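You operate a simulated robot arm through the tools that you are given. There is no shell and no other tool. Be economical: measure what you need, move in short steps, check, and stop when the job is done.

Carry out the task below with a simulated two-armed robot. There is one attempt and no reset: what you move stays moved.

TASK
Queue the three pear bottles on the belt at the gate at speed 2, then let them through and count.
Fine: gate shut and counter zeroed before the start; stop the belt at 3; keep hands and held things off the running belt.

Only the result counts: the job must be done as asked and must still hold three seconds after the hand-in. Knocking over, shifting, dropping, spilling or breaking anything else fails it.

THE ROBOT
Two 6-joint arms with two-finger grippers on one trunk, on a base that drives. Base frame: it is fixed to the floor where the robot stands at the start and does not move with it; the origin is under the middle of the robot, x ahead of it, y to its left, z up. Lengths are in m, angles in degrees, forces in N, time in s.
The left shoulder is at the start at [0.06, 0.143, 0.9], the right one opposite. With the tool pointing down near the work surface each hand reaches from about 0.18 to 0.58 m from the robot's upright axis, wherever it stands, measured 20 degrees to its own side. Places, roughly: belt jog key [0.8, 0.4, 0.9]; belt start key [0.9, 0.5, 0.9]; belt stop key [0.9, 0.5, 0.9]; blue clamp lever [0, -0.8, 0.6]; counter zero key [0.8, 0.4, 0.9]; gold-capped apple bottle [-0.75, 0.75, 0.5]; green rail knob [0.8, 0.1, 1.1]; infeed jack knob [0.7, 0.1, 0.5]; infeed rail [0.9, 0.2, 1]; main switch [1, 0.6, 0.9]; orange tension knob [0.1, -0.7, 0.6]; outfeed jack knob [0.2, -0.6, 0.5]; outfeed rail [0.5, -0.4, 1]; pink clamp lever [0.2, -0.6, 0.4]; pink dosing tap [0.1, -0.9, 1]; pink-capped cherry bottle [-0.75, 1.25, 1]. Payload 2.45 kg a hand.
Tool frame (each hand has its own): the origin (TCP) lies between the finger pads and is the grasp point; the fingertips stand 0.026 m ahead of it; z points along the fingers, y is the line along which they close. The gripper opens to 0.096 m. The gripper's body begins 0.069 m behind the TCP.
Orientation is told as [roll, pitch, yaw] about the base's x, y, z axes, in that order, counted from this pose: with the fingers straight down and closing along the base's y, the tool's x points along the base's -x, its y along +y and its z along -z.

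THE INTERFACE
- The arms move only by the tool jog_arm. It takes "left_increments", "right_increments" or both (then of equal length, played together; a hand with none holds still); each is a list of rows, each a list of 7 numbers: the shift along the base's x, y, z in m, then the turn, a rotation vector about the base's x, y, z in degrees, then the opening in per cent of the stroke, from 0 (shut) to 100 (fully open). In form: [[x, y, z, wx, wy, wz, grip], ...]. A call has 1 to 8 rows; each row is the pose to reach, as a shift and turn from the pose commanded when the call began. A row lasts 0.2 s, in which the tool goes at most 0.05 m and 8.6 degrees; a call with a longer step from one row to the next is refused whole, and so is a gripper value outside its range. Where a pose cannot be reached the arm comes as near as it can. A force on the tool above 40 N (or 10 N above the force at the start of the call, whichever is more), or a blocked arm, ends the call early, and 0.2 s more pass. Each finger halts on what it meets, pressing with about 40 N; the grip force reading is that of the motor and also rises with nothing between the fingers. The clock runs only during rows and for 0.2 s after the last one: add rows that repeat a pose to give the fingers time. The reply holds the time, the measured pose of the TCP, the force on the tool along the base axes, the opening and the grip force, in the units named above and with some noise, with the torque about the TCP (base axes, N m) and any sound that the robot's microphone picked up, and new pictures: "show" is both (left out), scene, wrist or none (wrist: the cameras of the hands that moved).
- Cameras (640 x 400 px; columns grow to the right, rows downward): "scene" is now at [0.1357, -0.0002, 1.4975]; the picture's right is [0.00, -1.00, 0.00], its down [-0.81, -0.00, -0.59] and it looks along [0.59, 0.00, -0.81] (base axes); focal length 214 px, centre (320, 200). "left" rides on the left gripper at [0.082, -0.003, -0.098] in its tool frame; the picture's right is [0.04, 1.00, 0.00], its down [-0.73, 0.03, -0.68] and it looks along [-0.68, 0.03, 0.73] (tool axes); focal length 256 px, centre (320, 200). "right" rides on the right gripper at [0.082, 0.003, -0.098] in its tool frame; the picture's right is [-0.04, 1.00, 0.00], its down [-0.73, -0.03, -0.68] and it looks along [-0.68, -0.03, 0.73] (tool axes); focal length 256 px, centre (320, 200).
- move_column(by): slides the trunk up (or, below 0, down) by that many m; the arms and the scene camera ride with it, the base frame stays. It gives what a move gives, with no picture.
- drive_base(legs): drives the robot by 1 to 6 legs, each [ahead, turn to the left] in m and degrees, along the robot's own axes; the way and the turn of a leg run together, so that a leg with both is an arc; at most 1.5 m and 180 degrees a leg. The arms and the cameras ride along, it lands a little off, and it stops where it bumps. It gives what a move gives, and a new picture of the scene camera.
- turn_head(pan, tilt): turns the head with the scene camera to pan (to the left, within 86 degrees either way) and tilt (down, from -29 to 69), counted from straight ahead of the robot. It gives what a move gives, and a new picture of the scene camera.
- probe_pixels(camera, pixels): for up to 12 pixels [column, row] of the newest picture of that camera ("zoom" is the newest enlarged one), the place [x, y, z] in the base frame of the surface seen there, good to about 0.002 m. No time passes.
- zoom(camera, box): a new picture of the part [left, top, right, bottom] of that camera's present view, enlarged. No time passes.
- job_done(): hands the job in; it is judged then, once.

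Work in short steps. Measure before you move; look again where a grasp or a placing could have gone wrong, and mend it. You have 80 turns and 260 pictures in all, those below and enlarged ones among them. Open the grippers and draw the arms clear of the work before you hand the job in, unless the task says otherwise; then end with one line.

The tools are called after "Emit:" as name(argument=value, ...) on one line, values as JSON. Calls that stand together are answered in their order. jog_arm: Moves the arms, as the interface text tells. Its arguments: {"type":"object","properties":{"left_increments":{"type":"array"},"right_increments":{"type":"array"},"show":{"type":"string","enum":["both","scene","wrist","none"]}},"required":[]} The other tools are called the same way: move_column (by) slides the trunk up or down; drive_base (legs) drives the base; turn_head (pan, tilt) turns the head that bears the scene camera; probe_pixels (camera, pixels) gives the place of the surface under pixels of a picture; zoom (camera, box) takes an enlarged picture of a part of a camera's view; job_done () hands the job in.

At the start:

```text
time_s: 0.0
left_tool_pos: [0.3843, 0.3271, 1.2458]
left_tcp_rot: [0.0, 0.0, 0.2]
left_contact_force: [-0.8, -0.5, -0.1]
left_torque: [-0.03, -0.01, -0.01]
left_opening: 0.0962
left_gripper_force: 0.0
right_tool_pos: [0.3699, -0.0308, 1.2208]
right_tcp_rot: [-0.1, 0.0, 0.1]
right_contact_force: [0.0, 0.1, -0.3]
right_torque: [0.0, -0.02, 0.03]
right_opening: 0.0961
right_gripper_force: 0.1
trunk travel left (down, up): [-0.525, 0.065]
robot x, y, heading: [-0.0019, -0.0022, -0.0]
head pan, tilt: [0.3, 53.6]
```

scene: 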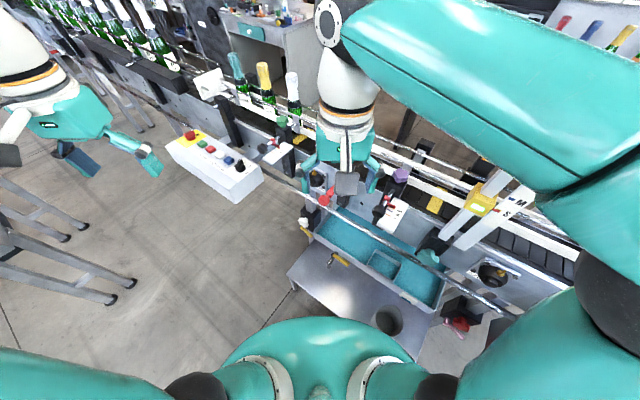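
right: 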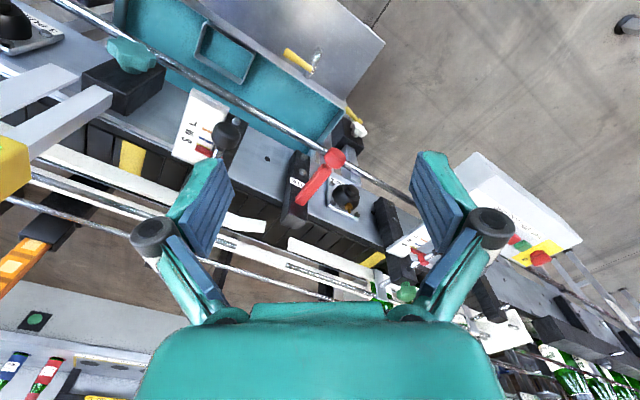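
left: 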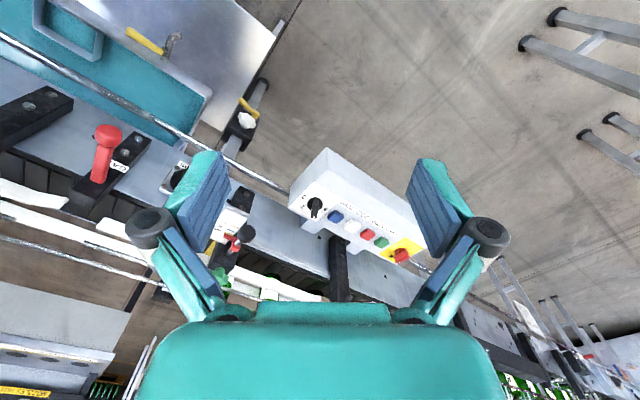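

The control box is at about (345,205) in the left picture; I enlarge it and the scene to read the labels.

Emit:
zoom(camera="left", box=[270, 140, 430, 280])

Emit:
zoom(camera="scene", box=[150, 40, 310, 210])

Emit:
zoom(camera="right", box=[0, 0, 420, 300])

Emit:
zoom(camera="scene", box=[290, 130, 540, 300])

```text
2.86 times, centred on (350, 210) of left
```

zoom: 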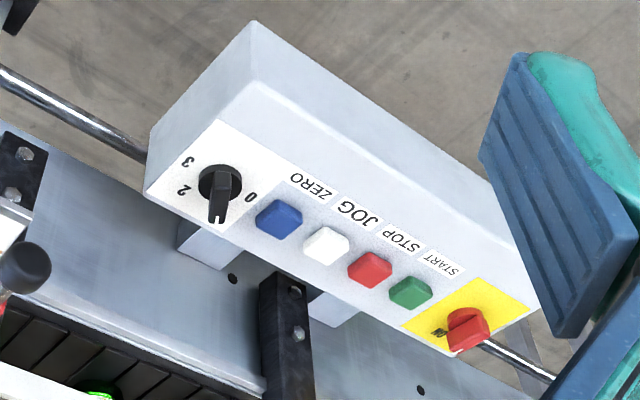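

```text
2.35 times, centred on (230, 125) of scene
```

zoom: 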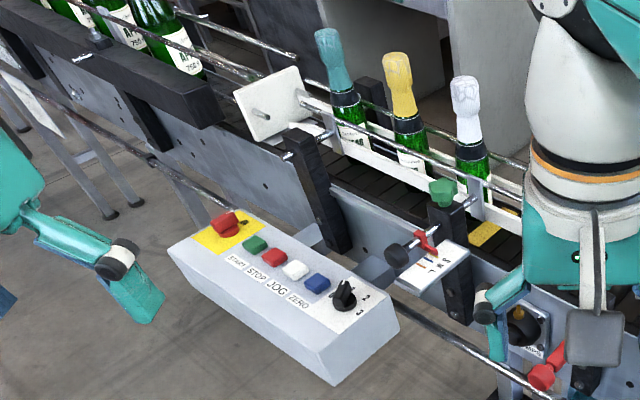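

```text
1.33 times, centred on (210, 150) of right
```

zoom: 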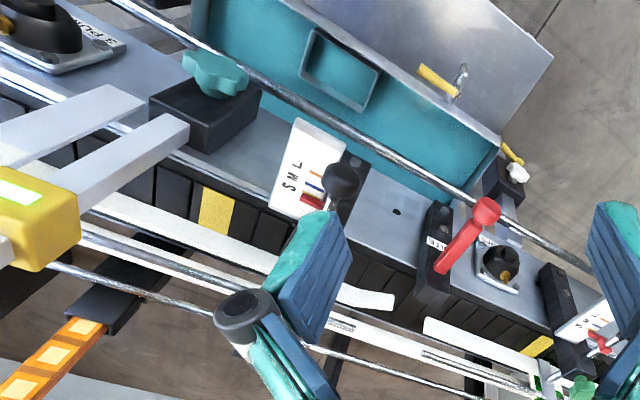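

```text
2.35 times, centred on (415, 215) of scene
```

zoom: 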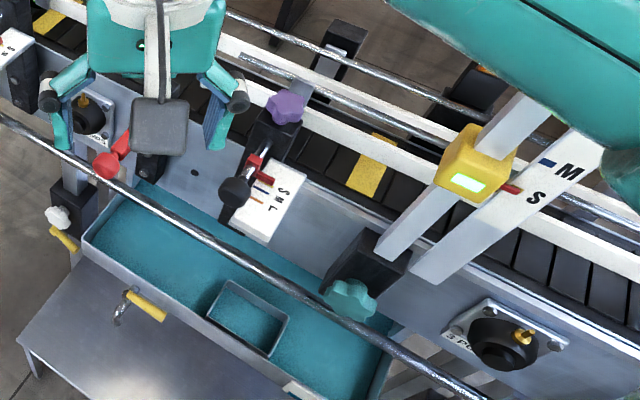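

Three capped bottles stand on the belt at (240-295,85); I look closer at them, at the gate, and at the rail scales.

Emit:
zoom(camera="scene", box=[210, 50, 310, 130])

Emit:
zoom(camera="left", box=[50, 100, 290, 300])

Emit:
zoom(camera="scene", box=[400, 150, 560, 250])

Emit:
zoom(camera="scene", box=[0, 0, 220, 130])

Emit:
probe_pixels(camera="scene", pixels=[[191, 134], [201, 141], [210, 149], [219, 154], [228, 161], [239, 165], [327, 194], [274, 147], [282, 121], [387, 207], [401, 173], [480, 200]])

```text
5.00 times, centred on (260, 90) of scene
```

zoom: 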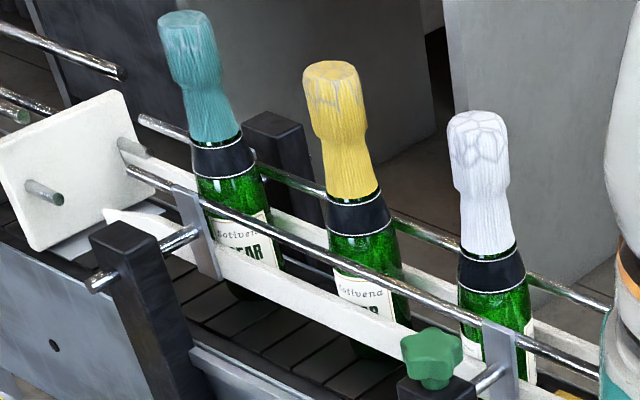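

```text
2.00 times, centred on (170, 200) of left
```

zoom: 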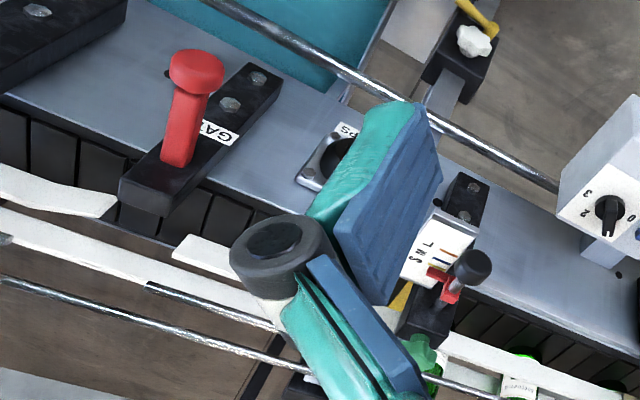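

```text
4.00 times, centred on (480, 200) of scene
```

zoom: 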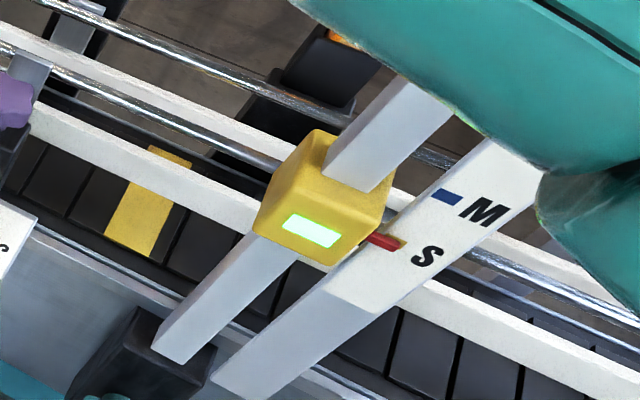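

```text
2.91 times, centred on (110, 65) of scene
```

zoom: 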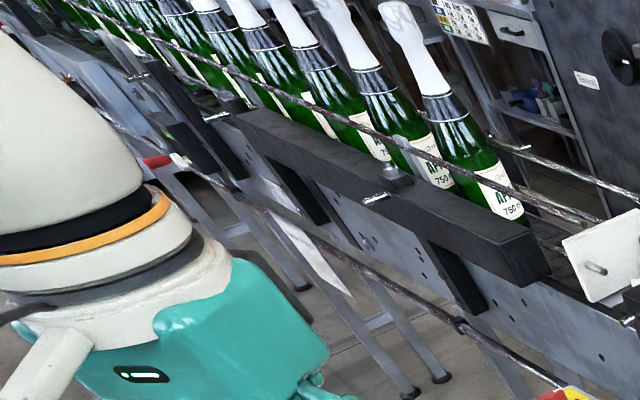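

```text
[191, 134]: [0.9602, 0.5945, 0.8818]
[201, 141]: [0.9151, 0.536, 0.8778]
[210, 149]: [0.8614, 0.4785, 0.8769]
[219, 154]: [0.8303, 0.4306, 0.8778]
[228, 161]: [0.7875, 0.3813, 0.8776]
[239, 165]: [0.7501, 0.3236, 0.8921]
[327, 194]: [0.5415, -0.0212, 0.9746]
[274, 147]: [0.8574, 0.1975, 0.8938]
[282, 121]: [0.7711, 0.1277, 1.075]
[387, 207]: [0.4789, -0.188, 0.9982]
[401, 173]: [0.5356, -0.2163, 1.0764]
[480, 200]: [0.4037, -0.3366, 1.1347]
```

The right arm hides the gate and the counter; I draw both hands back to look freely.

Emit:
jog_arm(right_increments=[[-0.03, -0.03, 0, 0, 0, 0, 50], [-0.06, -0.06, 0, 0, 0, 0, 0], [-0.09, -0.09, 0, 0, 0, 0, 0], [-0.12, -0.12, 0, 0, 0, 0, 0], [-0.15, -0.15, 0, 0, 0, 0, 0], [-0.15, -0.19, 0, 0, 0, 0, 0], [-0.15, -0.23, 0, 0, 0, 0, 0], [-0.15, -0.26, 0, 0, 0, 0, 0]], show="both")

```text
time_s: 1.8
left_tool_pos: [0.3832, 0.3253, 1.2454]
left_tcp_rot: [0.0, 0.0, 0.2]
left_contact_force: [-0.4, 0.2, 0.2]
left_torque: [0.0, 0.0, 0.0]
left_opening: 0.0962
left_gripper_force: 0.0
right_tool_pos: [0.218, -0.2901, 1.2199]
right_tcp_rot: [0.0, 0.0, 0.2]
right_contact_force: [0.4, -0.4, 0.6]
right_torque: [0.02, 0.02, 0.03]
right_opening: 0.0
right_gripper_force: 27.8
trunk travel left (down, up): [-0.525, 0.065]
robot x, y, heading: [-0.0008, -0.0018, -0.1]
head pan, tilt: [0.3, 53.6]
```

scene: 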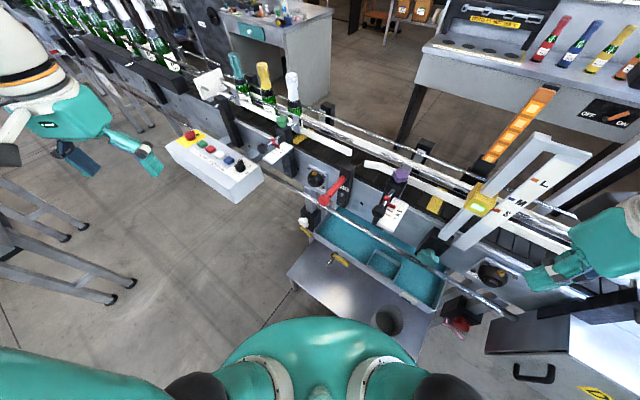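
right: 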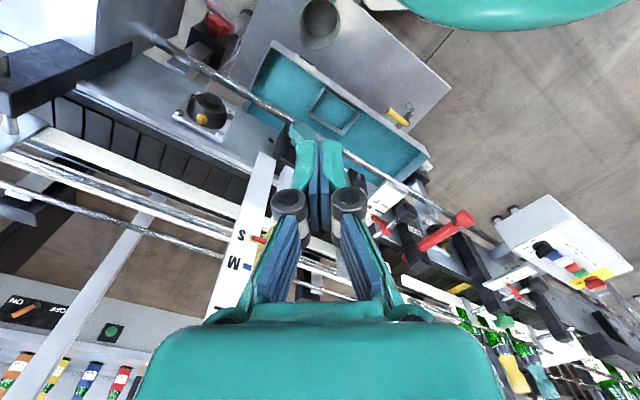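

Emit:
zoom(camera="scene", box=[260, 100, 420, 220])

Emit:
zoom(camera="scene", box=[410, 90, 610, 300])

Emit:
zoom(camera="scene", box=[230, 80, 310, 130])

Emit:
zoom(camera="scene", box=[290, 160, 460, 320])

```text
3.33 times, centred on (340, 160) of scene
```

zoom: 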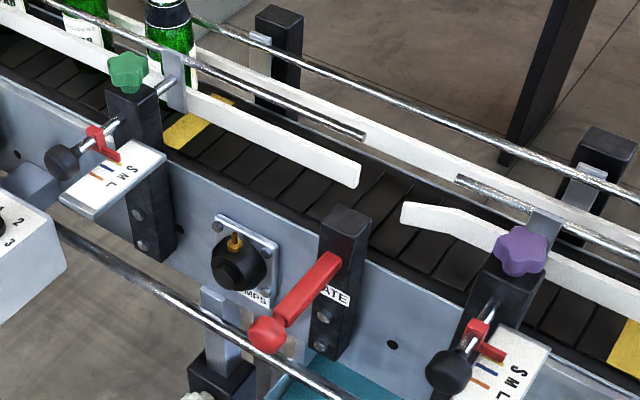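

```text
1.90 times, centred on (510, 195) of scene
```

zoom: 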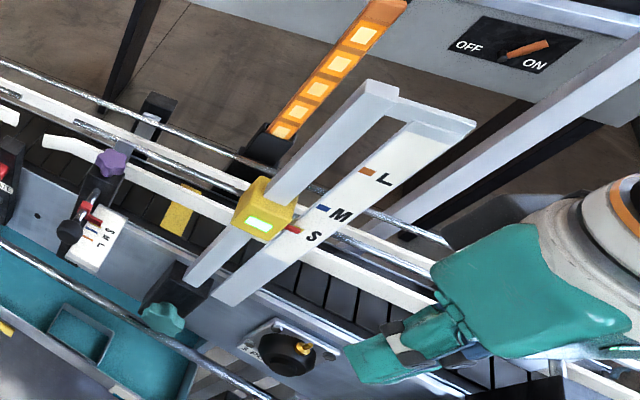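

```text
8.00 times, centred on (270, 105) of scene
```

zoom: 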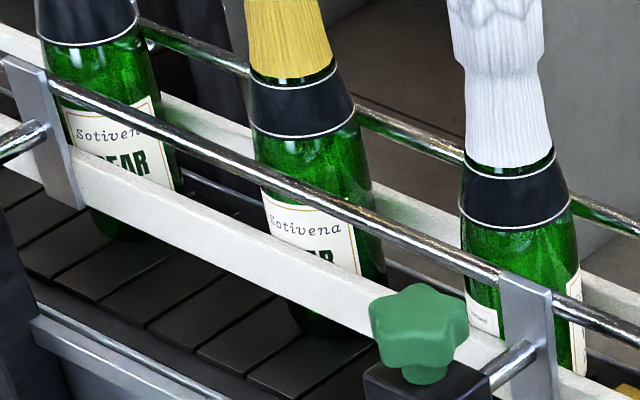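

```text
2.50 times, centred on (375, 240) of scene
```

zoom: 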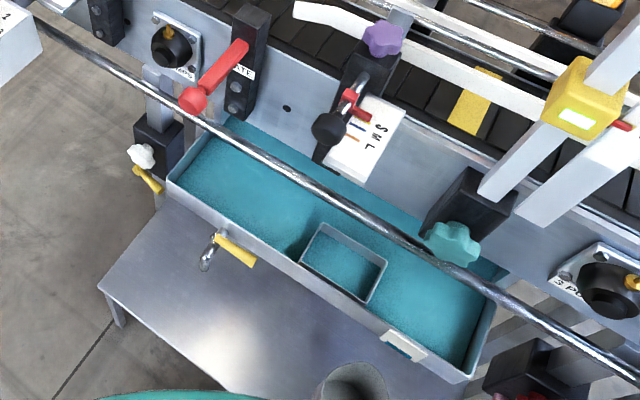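

The outfeed side is visible now. Before driving I look left for obstacles and measure the belt's front.

Emit:
probe_pixels(camera="scene", pixels=[[265, 97], [292, 80], [135, 283], [20, 215], [70, 237], [290, 270], [110, 300], [250, 180], [240, 200], [400, 265], [265, 75], [290, 190]])

Emit:
turn_head(pan=60, tilt=35)

```text
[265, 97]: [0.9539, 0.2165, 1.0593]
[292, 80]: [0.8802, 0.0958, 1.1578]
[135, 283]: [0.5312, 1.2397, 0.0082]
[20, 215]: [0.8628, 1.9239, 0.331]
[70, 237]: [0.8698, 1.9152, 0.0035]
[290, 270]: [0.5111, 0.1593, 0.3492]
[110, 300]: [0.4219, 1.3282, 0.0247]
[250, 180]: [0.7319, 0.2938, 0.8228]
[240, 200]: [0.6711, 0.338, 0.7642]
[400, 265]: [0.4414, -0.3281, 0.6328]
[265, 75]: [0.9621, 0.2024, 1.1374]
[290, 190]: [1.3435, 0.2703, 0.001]
```

```text
time_s: 3.1
left_tool_pos: [0.3834, 0.3255, 1.2457]
left_tcp_rot: [0.0, 0.0, 0.2]
left_contact_force: [-0.1, -0.3, 0.2]
left_torque: [-0.04, 0.01, -0.01]
left_opening: 0.0962
left_gripper_force: 0.1
right_tool_pos: [0.2195, -0.2885, 1.2211]
right_tcp_rot: [0.1, 0.0, 0.1]
right_contact_force: [0.3, 0.4, 1.0]
right_torque: [-0.01, 0.0, 0.01]
right_opening: 0.0002
right_gripper_force: 28.3
trunk travel left (down, up): [-0.525, 0.065]
robot x, y, heading: [0.0, -0.0014, 0.0]
head pan, tilt: [60.0, 35.0]
```

scene: 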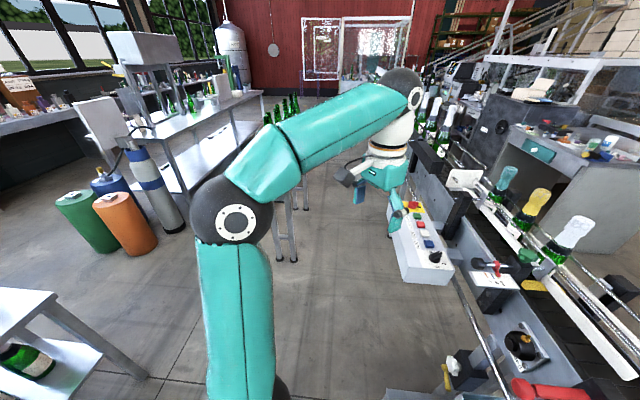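

I probe the obstacles on the left (bench with bottle at (30,340), stand legs at (285,230)).

Emit:
probe_pixels(camera="scene", pixels=[[50, 293], [147, 378], [290, 260], [30, 360], [305, 208], [195, 190], [430, 283], [178, 233], [120, 250], [398, 245]])

Emit:
zoom(camera="scene", box=[400, 150, 640, 400])

Emit:
turn_head(pan=-45, tilt=40)

```text
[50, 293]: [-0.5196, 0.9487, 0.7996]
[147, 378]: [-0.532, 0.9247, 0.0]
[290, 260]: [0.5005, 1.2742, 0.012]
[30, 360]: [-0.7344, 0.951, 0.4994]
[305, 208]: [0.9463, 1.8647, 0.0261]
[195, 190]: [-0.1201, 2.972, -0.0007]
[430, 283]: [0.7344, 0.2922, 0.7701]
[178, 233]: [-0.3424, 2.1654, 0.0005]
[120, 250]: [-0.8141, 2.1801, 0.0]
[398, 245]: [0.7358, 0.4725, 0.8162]
```

```text
1.60 times, centred on (520, 275) of scene
```

zoom: 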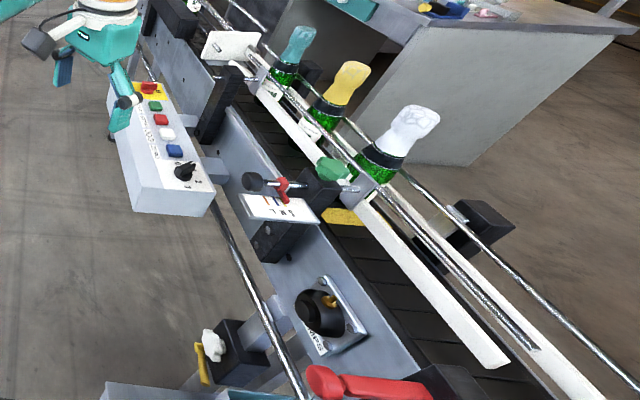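

```text
time_s: 4.9
left_tool_pos: [0.384, 0.3265, 1.2477]
left_tcp_rot: [0.1, 0.0, 0.2]
left_contact_force: [0.3, -0.4, -0.5]
left_torque: [-0.01, -0.03, -0.04]
left_opening: 0.0961
left_gripper_force: 0.0
right_tool_pos: [0.2188, -0.2888, 1.2214]
right_tcp_rot: [0.0, 0.0, 0.1]
right_contact_force: [0.6, -0.2, 0.1]
right_torque: [0.02, 0.02, 0.05]
right_opening: 0.0
right_gripper_force: 28.5
trunk travel left (down, up): [-0.525, 0.065]
robot x, y, heading: [0.0033, -0.0016, -0.3]
head pan, tilt: [-45.0, 40.0]
```

scene: 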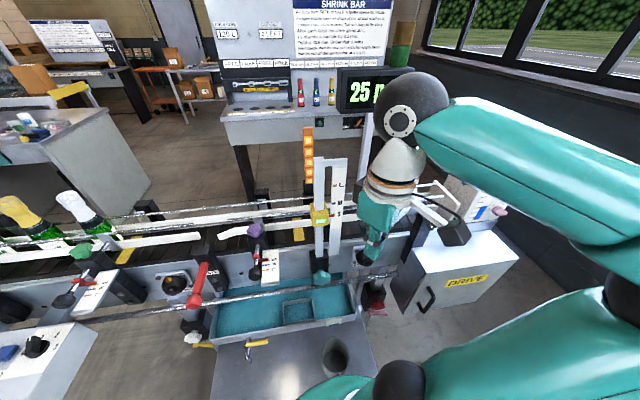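

There is a wall board and a digital display at (360,90); I read them.

Emit:
zoom(camera="scene", box=[200, 0, 420, 140])

Emit:
zoom(camera="scene", box=[130, 210, 290, 310])

Emit:
zoom(camera="scene", box=[280, 150, 360, 290])

Emit:
zoom(camera="scene", box=[20, 10, 140, 90])

```text
2.86 times, centred on (310, 70) of scene
```

zoom: 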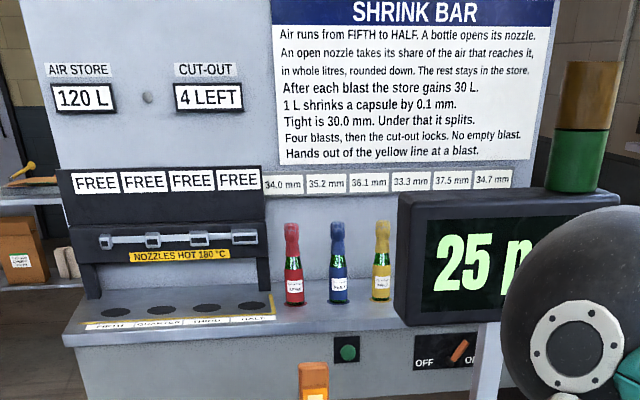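

```text
4.00 times, centred on (210, 260) of scene
```

zoom: 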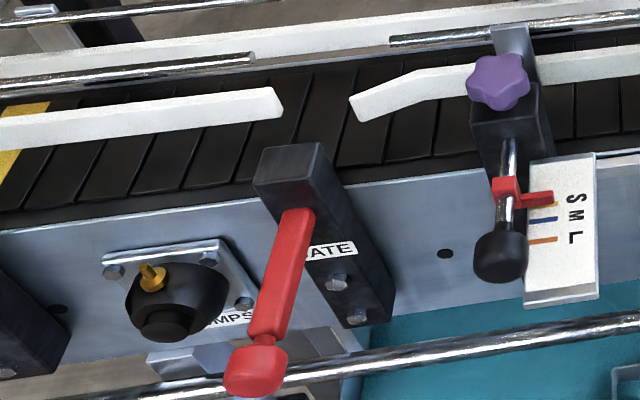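

```text
2.86 times, centred on (320, 220) of scene
```

zoom: 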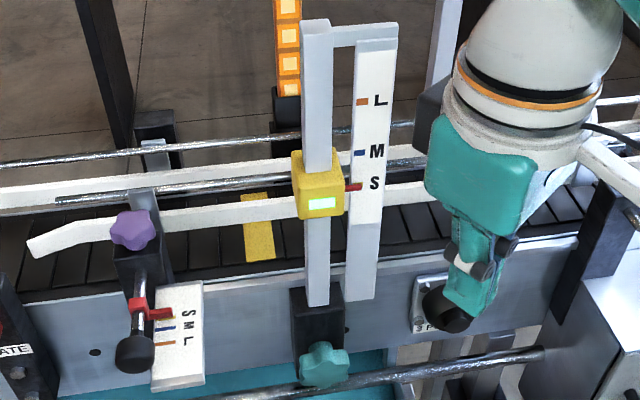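

```text
5.00 times, centred on (80, 50) of scene
```

zoom: 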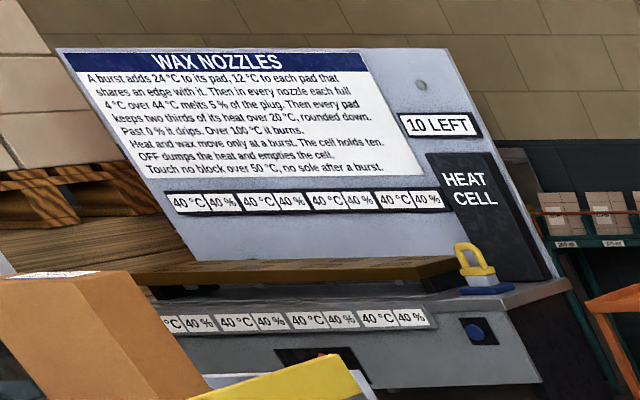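

The display reads "25 p…" (the counter presumably). I raise the trunk, pull the left hand in, then drive to stand in front of gate and panel.

Emit:
jog_arm(left_increments=[[-0.03, -0.01, 0, 0, 0, 0, 50], [-0.07, -0.02, 0, 0, 0, 0, 0], [-0.11, -0.03, 0, 0, 0, 0, 0], [-0.15, -0.04, 0, 0, 0, 0, 0], [-0.15, -0.04, 0, 0, 0, 0, 0]], show="none")

Emit:
move_column(by=0.06)

Emit:
drive_base(legs=[[0, 51], [0.62, 0]])

Emit:
turn_head(pan=-60, tilt=35)

```text
time_s: 6.1
left_tool_pos: [0.232, 0.2854, 1.2441]
left_tcp_rot: [-0.1, 0.0, 0.2]
left_contact_force: [0.9, -0.5, -0.3]
left_torque: [-0.02, -0.03, -0.02]
left_opening: 0.0
left_gripper_force: 28.9
right_tool_pos: [0.219, -0.2904, 1.2204]
right_tcp_rot: [0.0, 0.2, 0.0]
right_contact_force: [-0.1, -0.4, -0.3]
right_torque: [-0.02, 0.05, 0.0]
right_opening: 0.0
right_gripper_force: 28.2
trunk travel left (down, up): [-0.525, 0.065]
robot x, y, heading: [-0.0013, 0.0029, 0.0]
head pan, tilt: [-45.0, 40.0]
```

```text
time_s: 7.1
left_tool_pos: [0.2329, 0.2861, 1.3048]
left_tcp_rot: [0.0, -0.1, 0.2]
left_contact_force: [-0.5, -0.2, -0.6]
left_torque: [0.0, -0.01, 0.01]
left_opening: 0.0
left_gripper_force: 28.4
right_tool_pos: [0.2181, -0.2886, 1.2812]
right_tcp_rot: [0.0, 0.0, 0.1]
right_contact_force: [-0.5, -0.4, -0.5]
right_torque: [-0.01, 0.02, -0.01]
right_opening: 0.0001
right_gripper_force: 28.1
trunk travel left (down, up): [-0.585, 0.005]
robot x, y, heading: [-0.0043, -0.0009, 0.3]
head pan, tilt: [-45.0, 40.0]
```

```text
time_s: 13.2
left_tool_pos: [0.3251, 0.8452, 1.3068]
left_tcp_rot: [0.1, 0.1, 50.8]
left_contact_force: [-0.6, 0.2, -0.2]
left_torque: [-0.04, -0.02, 0.01]
left_opening: 0.0001
left_gripper_force: 28.3
right_tool_pos: [0.7612, 0.4699, 1.282]
right_tcp_rot: [0.0, 0.0, 51.0]
right_contact_force: [-0.7, 0.0, -0.5]
right_torque: [0.01, -0.02, -0.01]
right_opening: 0.0001
right_gripper_force: 28.5
trunk travel left (down, up): [-0.585, 0.005]
robot x, y, heading: [0.3986, 0.4847, 50.7]
head pan, tilt: [-45.0, 40.0]
```

scene: 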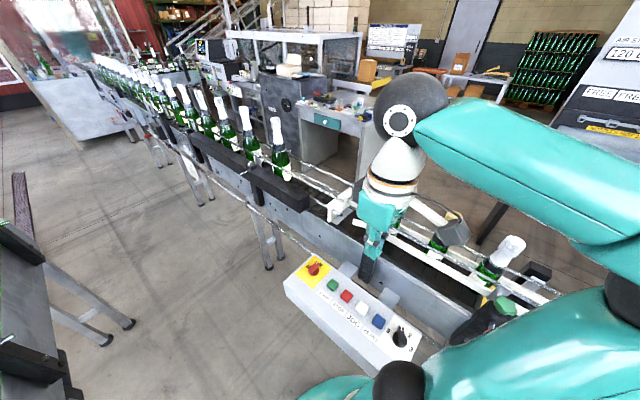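

```text
time_s: 14.0
left_tool_pos: [0.3252, 0.8452, 1.3066]
left_tcp_rot: [0.0, 0.0, 50.9]
left_contact_force: [0.4, 0.2, 0.3]
left_torque: [-0.01, 0.01, -0.01]
left_opening: 0.0
left_gripper_force: 28.5
right_tool_pos: [0.7615, 0.4698, 1.2821]
right_tcp_rot: [0.0, 0.0, 50.9]
right_contact_force: [0.9, -0.1, -0.2]
right_torque: [0.02, 0.04, -0.01]
right_opening: 0.0
right_gripper_force: 28.3
trunk travel left (down, up): [-0.585, 0.005]
robot x, y, heading: [0.4007, 0.4864, 50.6]
head pan, tilt: [-60.0, 35.0]
```

scene: 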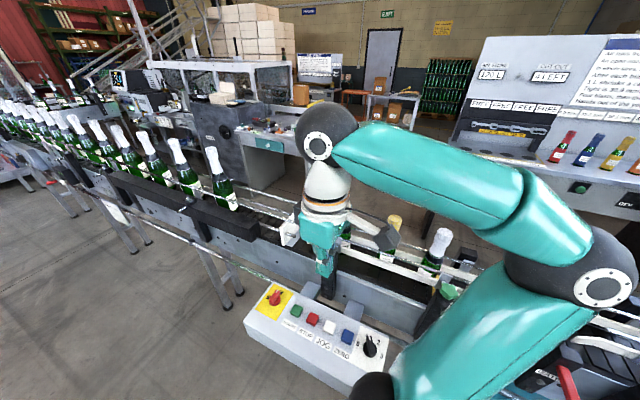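

Now the 90° turn to the right to face the belt.

Emit:
drive_base(legs=[[0, -89.6]])

Emit:
turn_head(pan=-15, tilt=40)

```text
time_s: 18.1
left_tool_pos: [0.7524, 0.6173, 1.3073]
left_tcp_rot: [0.0, 0.0, -28.6]
left_contact_force: [0.7, -0.5, 0.9]
left_torque: [0.05, -0.02, 0.03]
left_opening: 0.0
left_gripper_force: 28.6
right_tool_pos: [0.4632, 0.1206, 1.282]
right_tcp_rot: [0.1, -0.1, -28.4]
right_contact_force: [-0.5, -0.1, 0.4]
right_torque: [0.03, 0.04, -0.02]
right_opening: 0.0
right_gripper_force: 28.3
trunk travel left (down, up): [-0.585, 0.005]
robot x, y, heading: [0.4178, 0.4992, -23.4]
head pan, tilt: [-60.0, 35.0]
stopped in leg 1: the robot was blocked; the commanded pose is now the measured one
```

scene: 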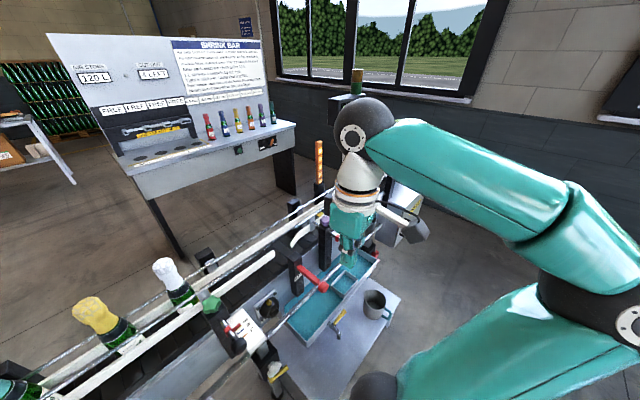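

```text
time_s: 19.2
left_tool_pos: [0.7509, 0.6206, 1.3065]
left_tcp_rot: [-0.2, 0.0, -28.4]
left_contact_force: [0.5, -0.4, -0.2]
left_torque: [-0.02, -0.01, -0.05]
left_opening: 0.0
left_gripper_force: 27.7
right_tool_pos: [0.4647, 0.1213, 1.2824]
right_tcp_rot: [-0.1, 0.0, -28.4]
right_contact_force: [0.8, 0.8, -0.2]
right_torque: [-0.01, 0.01, -0.02]
right_opening: 0.0001
right_gripper_force: 28.7
trunk travel left (down, up): [-0.585, 0.005]
robot x, y, heading: [0.4211, 0.4982, -23.5]
head pan, tilt: [-15.0, 40.0]
```

scene: 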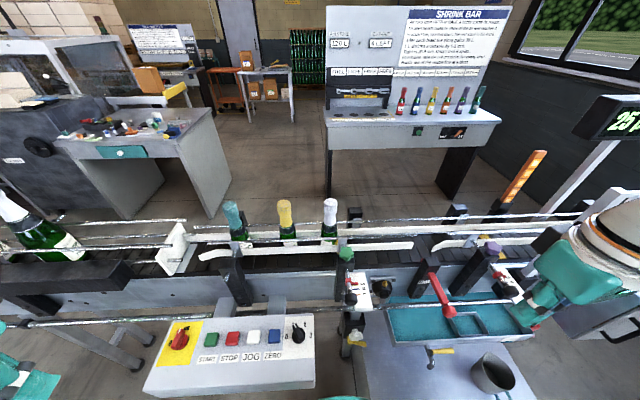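

The turn was blocked and tool yaw (-28.4) and heading (-23.5) disagree. I probe known landmarks to see what's consistent.

Emit:
probe_pixels(camera="scene", pixels=[[211, 339], [232, 338], [253, 337], [274, 336], [297, 328], [449, 312], [285, 210], [330, 205], [430, 350], [355, 342], [380, 290], [315, 385]])

Emit:
turn_head(pan=0, tilt=69)

```text
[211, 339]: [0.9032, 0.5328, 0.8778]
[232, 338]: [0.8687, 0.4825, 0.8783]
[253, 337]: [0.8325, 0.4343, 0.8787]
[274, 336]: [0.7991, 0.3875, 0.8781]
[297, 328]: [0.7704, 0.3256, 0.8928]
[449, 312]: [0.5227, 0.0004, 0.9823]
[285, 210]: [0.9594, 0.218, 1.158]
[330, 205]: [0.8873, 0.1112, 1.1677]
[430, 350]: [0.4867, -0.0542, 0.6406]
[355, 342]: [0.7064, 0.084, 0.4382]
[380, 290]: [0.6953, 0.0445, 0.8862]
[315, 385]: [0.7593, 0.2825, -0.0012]
```

```text
time_s: 20.1
left_tool_pos: [0.7525, 0.6191, 1.3071]
left_tcp_rot: [-0.1, 0.0, -28.5]
left_contact_force: [-0.5, 0.4, -0.1]
left_torque: [0.02, 0.06, 0.0]
left_opening: 0.0
left_gripper_force: 28.4
right_tool_pos: [0.4648, 0.1221, 1.2825]
right_tcp_rot: [-0.1, 0.0, -28.3]
right_contact_force: [-0.2, 0.1, 1.0]
right_torque: [0.03, -0.01, 0.0]
right_opening: 0.0
right_gripper_force: 28.8
trunk travel left (down, up): [-0.585, 0.005]
robot x, y, heading: [0.4207, 0.4976, -23.3]
head pan, tilt: [0.0, 68.8]
```

scene: 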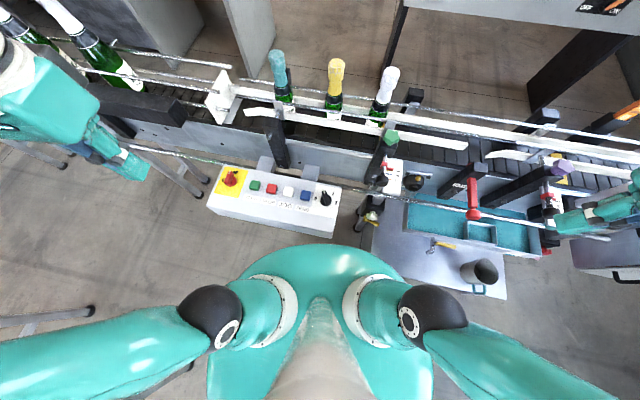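

Robot is well placed for both gate and panel; I back off 3 cm from whatever it touched and inspect the details closely.

Emit:
drive_base(legs=[[-0.03, 0]])

Emit:
turn_head(pan=-10, tilt=48)

Emit:
zoom(camera="scene", box=[140, 150, 360, 290])

Emit:
zoom(camera="scene", box=[300, 150, 520, 290])

Emit:
zoom(camera="scene", box=[140, 260, 360, 400])

```text
time_s: 20.9
left_tool_pos: [0.7222, 0.6335, 1.3077]
left_tcp_rot: [-0.1, 0.0, -28.5]
left_contact_force: [-0.9, 0.6, 0.4]
left_torque: [-0.01, -0.09, 0.0]
left_opening: 0.0
left_gripper_force: 28.4
right_tool_pos: [0.4346, 0.1348, 1.2825]
right_tcp_rot: [0.0, -0.1, -28.3]
right_contact_force: [-1.1, 0.2, 1.1]
right_torque: [-0.03, -0.06, 0.01]
right_opening: 0.0
right_gripper_force: 28.5
trunk travel left (down, up): [-0.585, 0.005]
robot x, y, heading: [0.3953, 0.5125, -23.1]
head pan, tilt: [0.0, 68.8]
```

scene: 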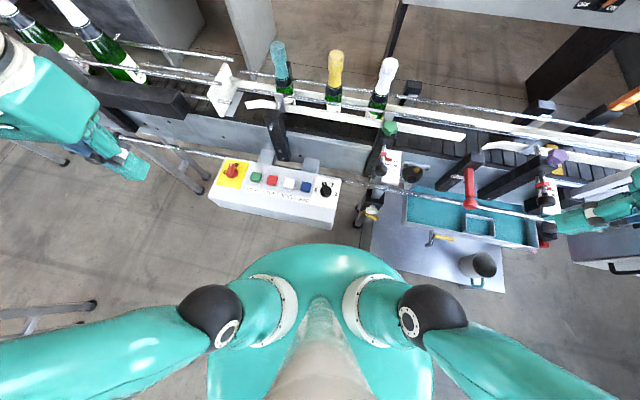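

```text
time_s: 21.8
left_tool_pos: [0.7242, 0.6309, 1.3066]
left_tcp_rot: [-0.2, 0.1, -28.2]
left_contact_force: [-0.4, -0.2, 0.2]
left_torque: [0.0, 0.03, -0.01]
left_opening: 0.0
left_gripper_force: 28.5
right_tool_pos: [0.4384, 0.1328, 1.2819]
right_tcp_rot: [0.0, -0.1, -28.2]
right_contact_force: [0.2, -0.5, -0.8]
right_torque: [-0.01, 0.03, 0.0]
right_opening: 0.0001
right_gripper_force: 28.1
trunk travel left (down, up): [-0.585, 0.005]
robot x, y, heading: [0.3935, 0.5098, -23.4]
head pan, tilt: [-10.0, 48.0]
```

scene: 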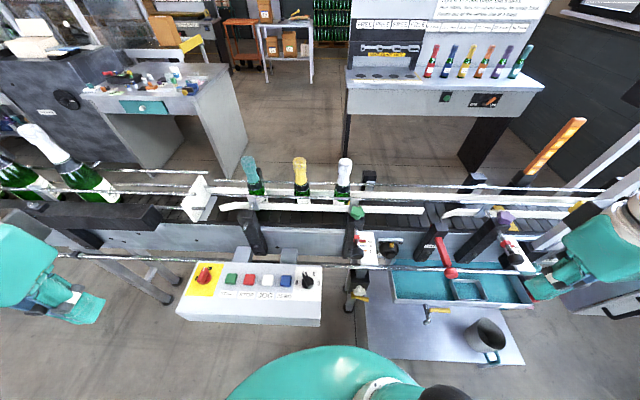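

```text
2.86 times, centred on (250, 220) of scene
```

zoom: 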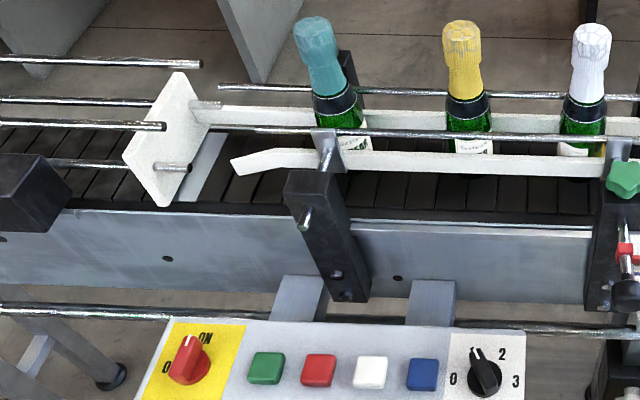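

```text
2.86 times, centred on (410, 220) of scene
```

zoom: 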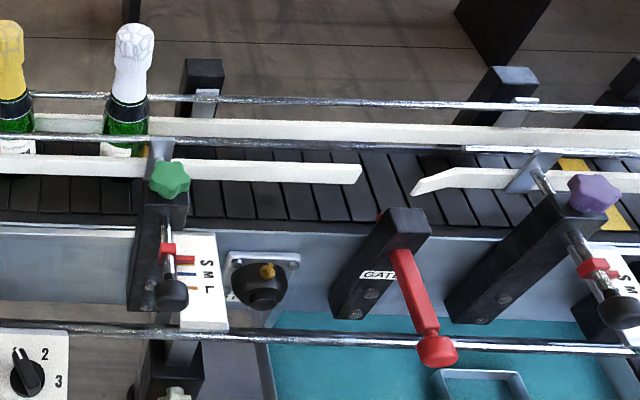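

```text
2.86 times, centred on (250, 330) of scene
```

zoom: 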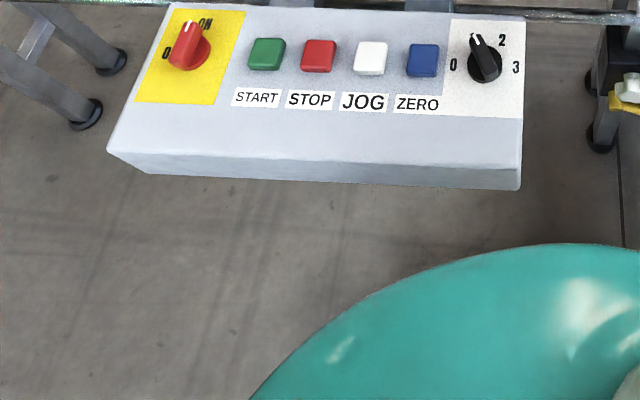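

Selector stands at 1; rails both on S. I lower both hands part way to see panel and gate with the wrist cameras.

Emit:
jog_arm(left_increments=[[-0.01, -0.02, -0.04, 0, 0, 0, 0], [-0.02, -0.04, -0.08, 0, 0, 0, 0], [-0.03, -0.055, -0.12, 0, 0, 0, 0], [-0.045, -0.06, -0.16, 0, 0, 0, 0], [-0.054, -0.07, -0.2, 0, 0, 0, 0], [-0.054, -0.07, -0.2, 0, 0, 0, 0]], right_increments=[[-0.01, -0.0, -0.03, 0, 0, 0, 0], [-0.02, -0.01, -0.06, 0, 0, 0, 0], [-0.03, -0.015, -0.09, 0, 0, 0, 0], [-0.04, -0.02, -0.11, 0, 0, 0, 0], [-0.04, -0.02, -0.13, 0, 0, 0, 0], [-0.04, -0.02, -0.13, 0, 0, 0, 0]], show="wrist")

Emit:
zoom(camera="left", box=[120, 40, 520, 290])

Emit:
zoom(camera="right", box=[120, 40, 520, 290])

```text
time_s: 23.2
left_tool_pos: [0.6672, 0.5607, 1.1065]
left_tcp_rot: [-0.1, 0.0, -28.4]
left_contact_force: [-0.1, 0.6, 0.0]
left_torque: [-0.06, -0.02, -0.01]
left_opening: 0.0
left_gripper_force: 28.6
right_tool_pos: [0.3984, 0.1154, 1.1526]
right_tcp_rot: [0.1, -0.1, -28.2]
right_contact_force: [0.0, -0.7, -1.0]
right_torque: [-0.06, 0.01, 0.0]
right_opening: 0.0
right_gripper_force: 28.8
trunk travel left (down, up): [-0.585, 0.005]
robot x, y, heading: [0.3972, 0.5107, -23.0]
head pan, tilt: [-10.0, 48.0]
```

right: 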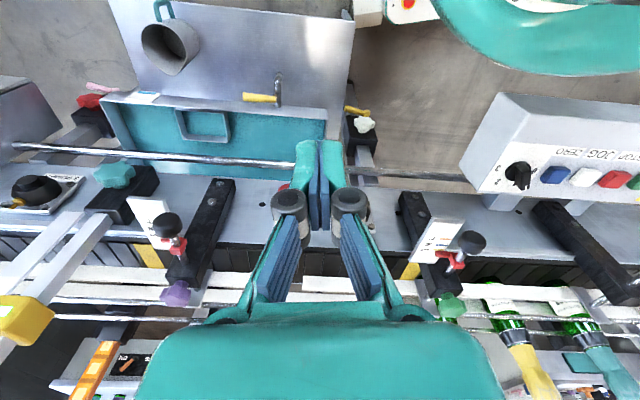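
left: 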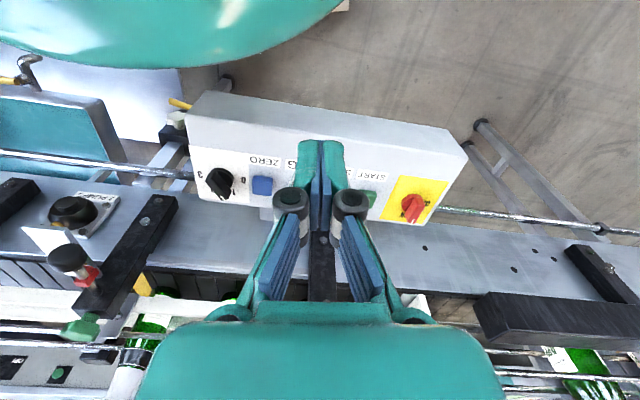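

```text
1.60 times, centred on (320, 165) of left
```

zoom: 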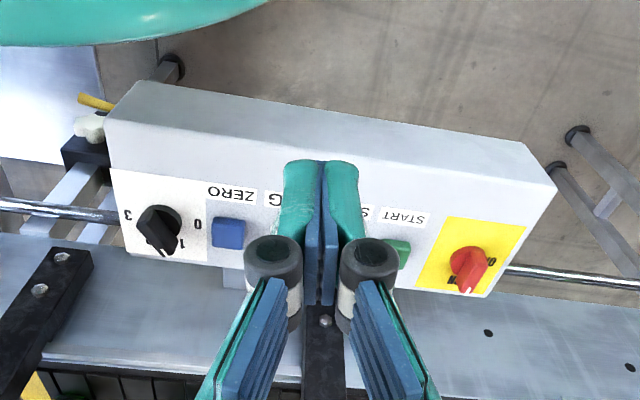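

```text
1.60 times, centred on (320, 165) of right
```

zoom: 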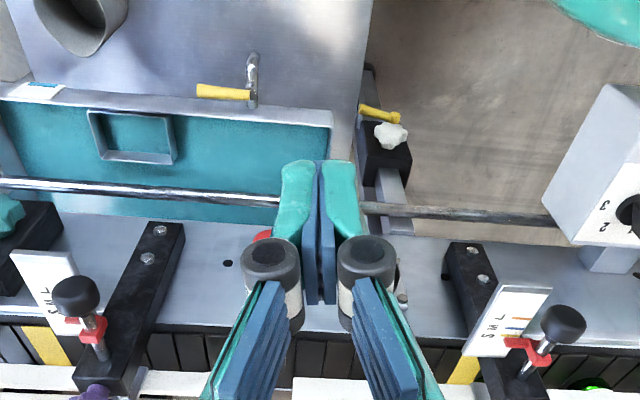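

I enlarge the main switch and the selector, and turn the view on the counter display.

Emit:
zoom(camera="left", box=[375, 165, 455, 235])

Emit:
zoom(camera="scene", box=[175, 255, 335, 325])

Emit:
turn_head(pan=-45, tilt=35)

```text
5.71 times, centred on (415, 200) of left
```

zoom: 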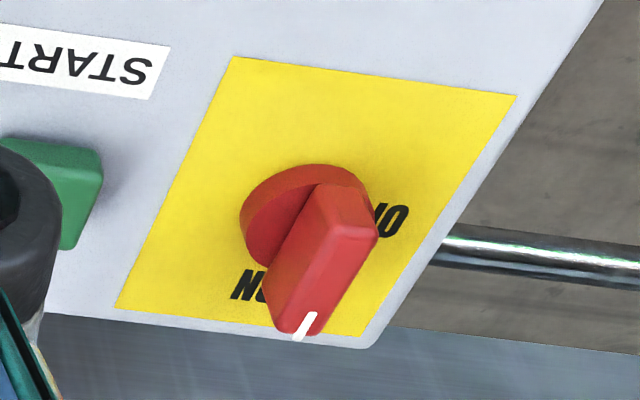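

```text
4.00 times, centred on (255, 290) of scene
```

zoom: 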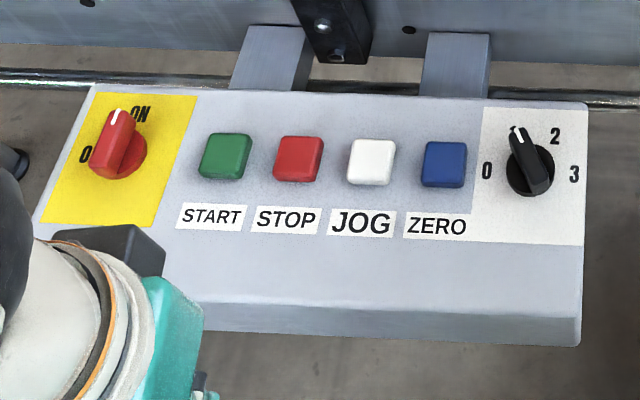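

```text
time_s: 24.2
left_tool_pos: [0.6674, 0.5612, 1.106]
left_tcp_rot: [-0.1, -0.1, -28.4]
left_contact_force: [0.4, -0.5, 0.2]
left_torque: [0.03, -0.01, -0.02]
left_opening: 0.0001
left_gripper_force: 28.1
right_tool_pos: [0.3979, 0.1156, 1.154]
right_tcp_rot: [0.0, 0.0, -28.2]
right_contact_force: [0.2, -0.3, 1.0]
right_torque: [-0.03, -0.03, -0.02]
right_opening: 0.0
right_gripper_force: 28.8
trunk travel left (down, up): [-0.585, 0.005]
robot x, y, heading: [0.3933, 0.511, -23.2]
head pan, tilt: [-45.0, 35.0]
```

scene: 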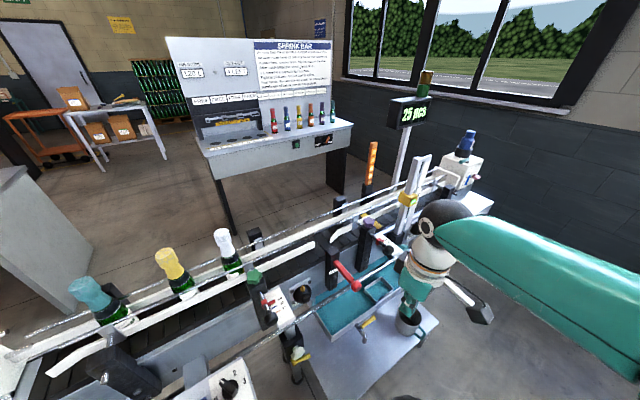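

Display reads 25 PCS. I zoom on it, the outfeed end and gate.

Emit:
zoom(camera="scene", box=[370, 60, 500, 240])

Emit:
zoom(camera="scene", box=[240, 200, 430, 330])

```text
2.22 times, centred on (435, 150) of scene
```

zoom: 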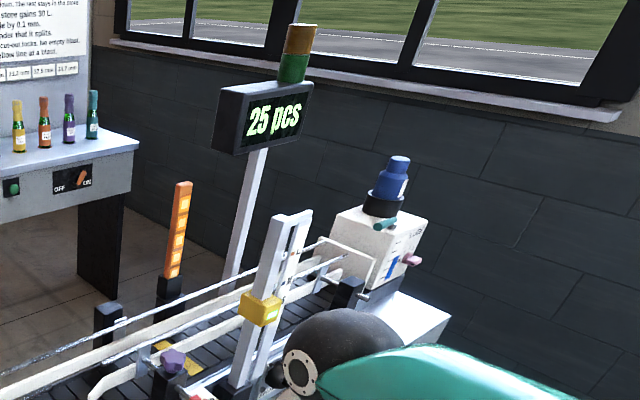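

```text
3.08 times, centred on (335, 265) of scene
```

zoom: 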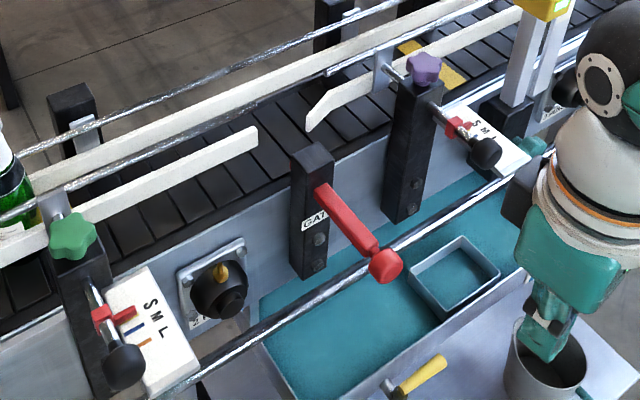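

I measure the lever's geometry: pivot, knob, post.

Emit:
probe_pixels(camera="scene", pixels=[[344, 261], [350, 268], [357, 277], [364, 286], [341, 250], [337, 253], [345, 249], [339, 288], [316, 241], [338, 239], [350, 305], [230, 268]])

Emit:
zoom(camera="scene", box=[310, 220, 390, 300])

```text
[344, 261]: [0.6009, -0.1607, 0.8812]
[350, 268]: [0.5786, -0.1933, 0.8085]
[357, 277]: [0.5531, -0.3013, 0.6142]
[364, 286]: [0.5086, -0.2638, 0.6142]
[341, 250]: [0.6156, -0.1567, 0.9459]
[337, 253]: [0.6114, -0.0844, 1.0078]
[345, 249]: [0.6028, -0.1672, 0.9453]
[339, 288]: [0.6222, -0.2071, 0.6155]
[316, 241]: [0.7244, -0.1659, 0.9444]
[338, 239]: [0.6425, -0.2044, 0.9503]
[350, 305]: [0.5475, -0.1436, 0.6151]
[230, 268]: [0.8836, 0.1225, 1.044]
```

```text
5.00 times, centred on (350, 260) of scene
```

zoom: 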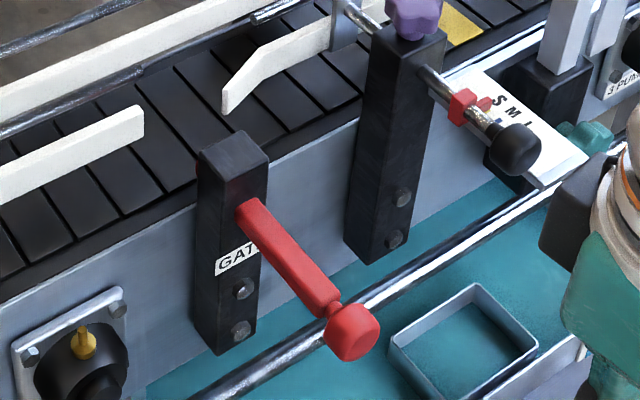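

Emit:
probe_pixels(camera="zoom", pixels=[[247, 213], [285, 255], [320, 295], [350, 325], [345, 345], [230, 150], [207, 165], [262, 155], [205, 190], [236, 205], [80, 250], [400, 290]])

```text
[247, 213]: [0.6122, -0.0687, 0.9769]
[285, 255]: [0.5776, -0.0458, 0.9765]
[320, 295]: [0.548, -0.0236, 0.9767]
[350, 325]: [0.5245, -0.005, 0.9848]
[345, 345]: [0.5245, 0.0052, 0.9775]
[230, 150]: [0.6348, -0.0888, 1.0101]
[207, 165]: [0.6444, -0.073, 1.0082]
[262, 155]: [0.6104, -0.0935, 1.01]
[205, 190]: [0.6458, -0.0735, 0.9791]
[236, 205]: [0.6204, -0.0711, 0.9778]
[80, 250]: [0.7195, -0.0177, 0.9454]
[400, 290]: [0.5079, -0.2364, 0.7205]
```

The gate is a push-pull rod: rod runs from the post (0.612,-0.069) out to the knob (0.52,0.0) at z 0.98, normal to the belt (yaw -37). I bring the right hand open above the knob, turned to match.

Emit:
jog_arm(right_increments=[[0.03, -0.03, -0.01, 0, 0, -3, 30], [0.06, -0.055, -0.03, 0, 0, -6, 60], [0.09, -0.085, -0.05, 0, 0, -8.5, 75], [0.122, -0.116, -0.06, 0, 0, -8.5, 75], [0.122, -0.116, -0.06, 0, 0, -8.5, 75]], show="both")

Emit:
zoom(camera="right", box=[200, 50, 440, 250])

```text
time_s: 25.4
left_tool_pos: [0.6676, 0.561, 1.1064]
left_tcp_rot: [-0.1, -0.1, -28.4]
left_contact_force: [-0.4, -0.4, -0.2]
left_torque: [-0.01, 0.04, 0.0]
left_opening: 0.0
left_gripper_force: 28.8
right_tool_pos: [0.5219, -0.0033, 1.0947]
right_tcp_rot: [0.0, -0.1, -36.8]
right_contact_force: [-0.3, 0.0, -0.2]
right_torque: [0.0, -0.05, 0.0]
right_opening: 0.0722
right_gripper_force: 0.0
trunk travel left (down, up): [-0.585, 0.005]
robot x, y, heading: [0.3924, 0.5137, -23.2]
head pan, tilt: [-45.0, 35.0]
```

scene: 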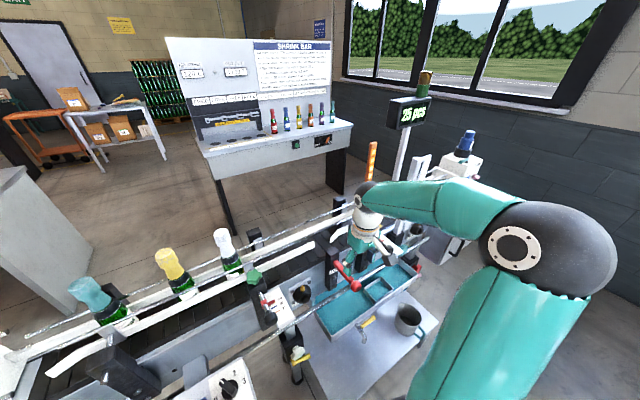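
right: 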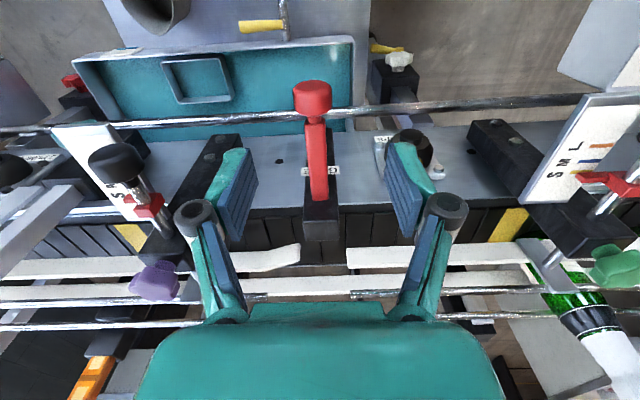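

```text
2.00 times, centred on (320, 150) of right
```

zoom: 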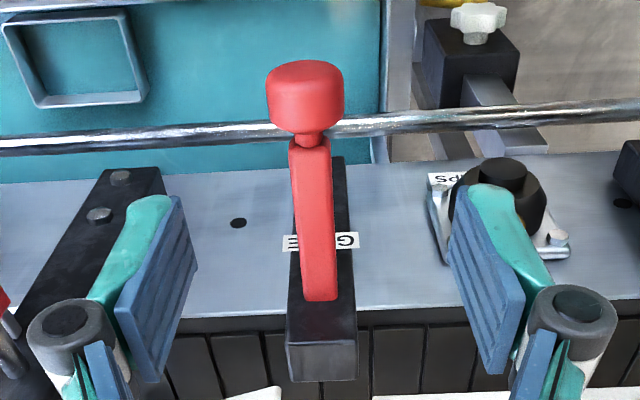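

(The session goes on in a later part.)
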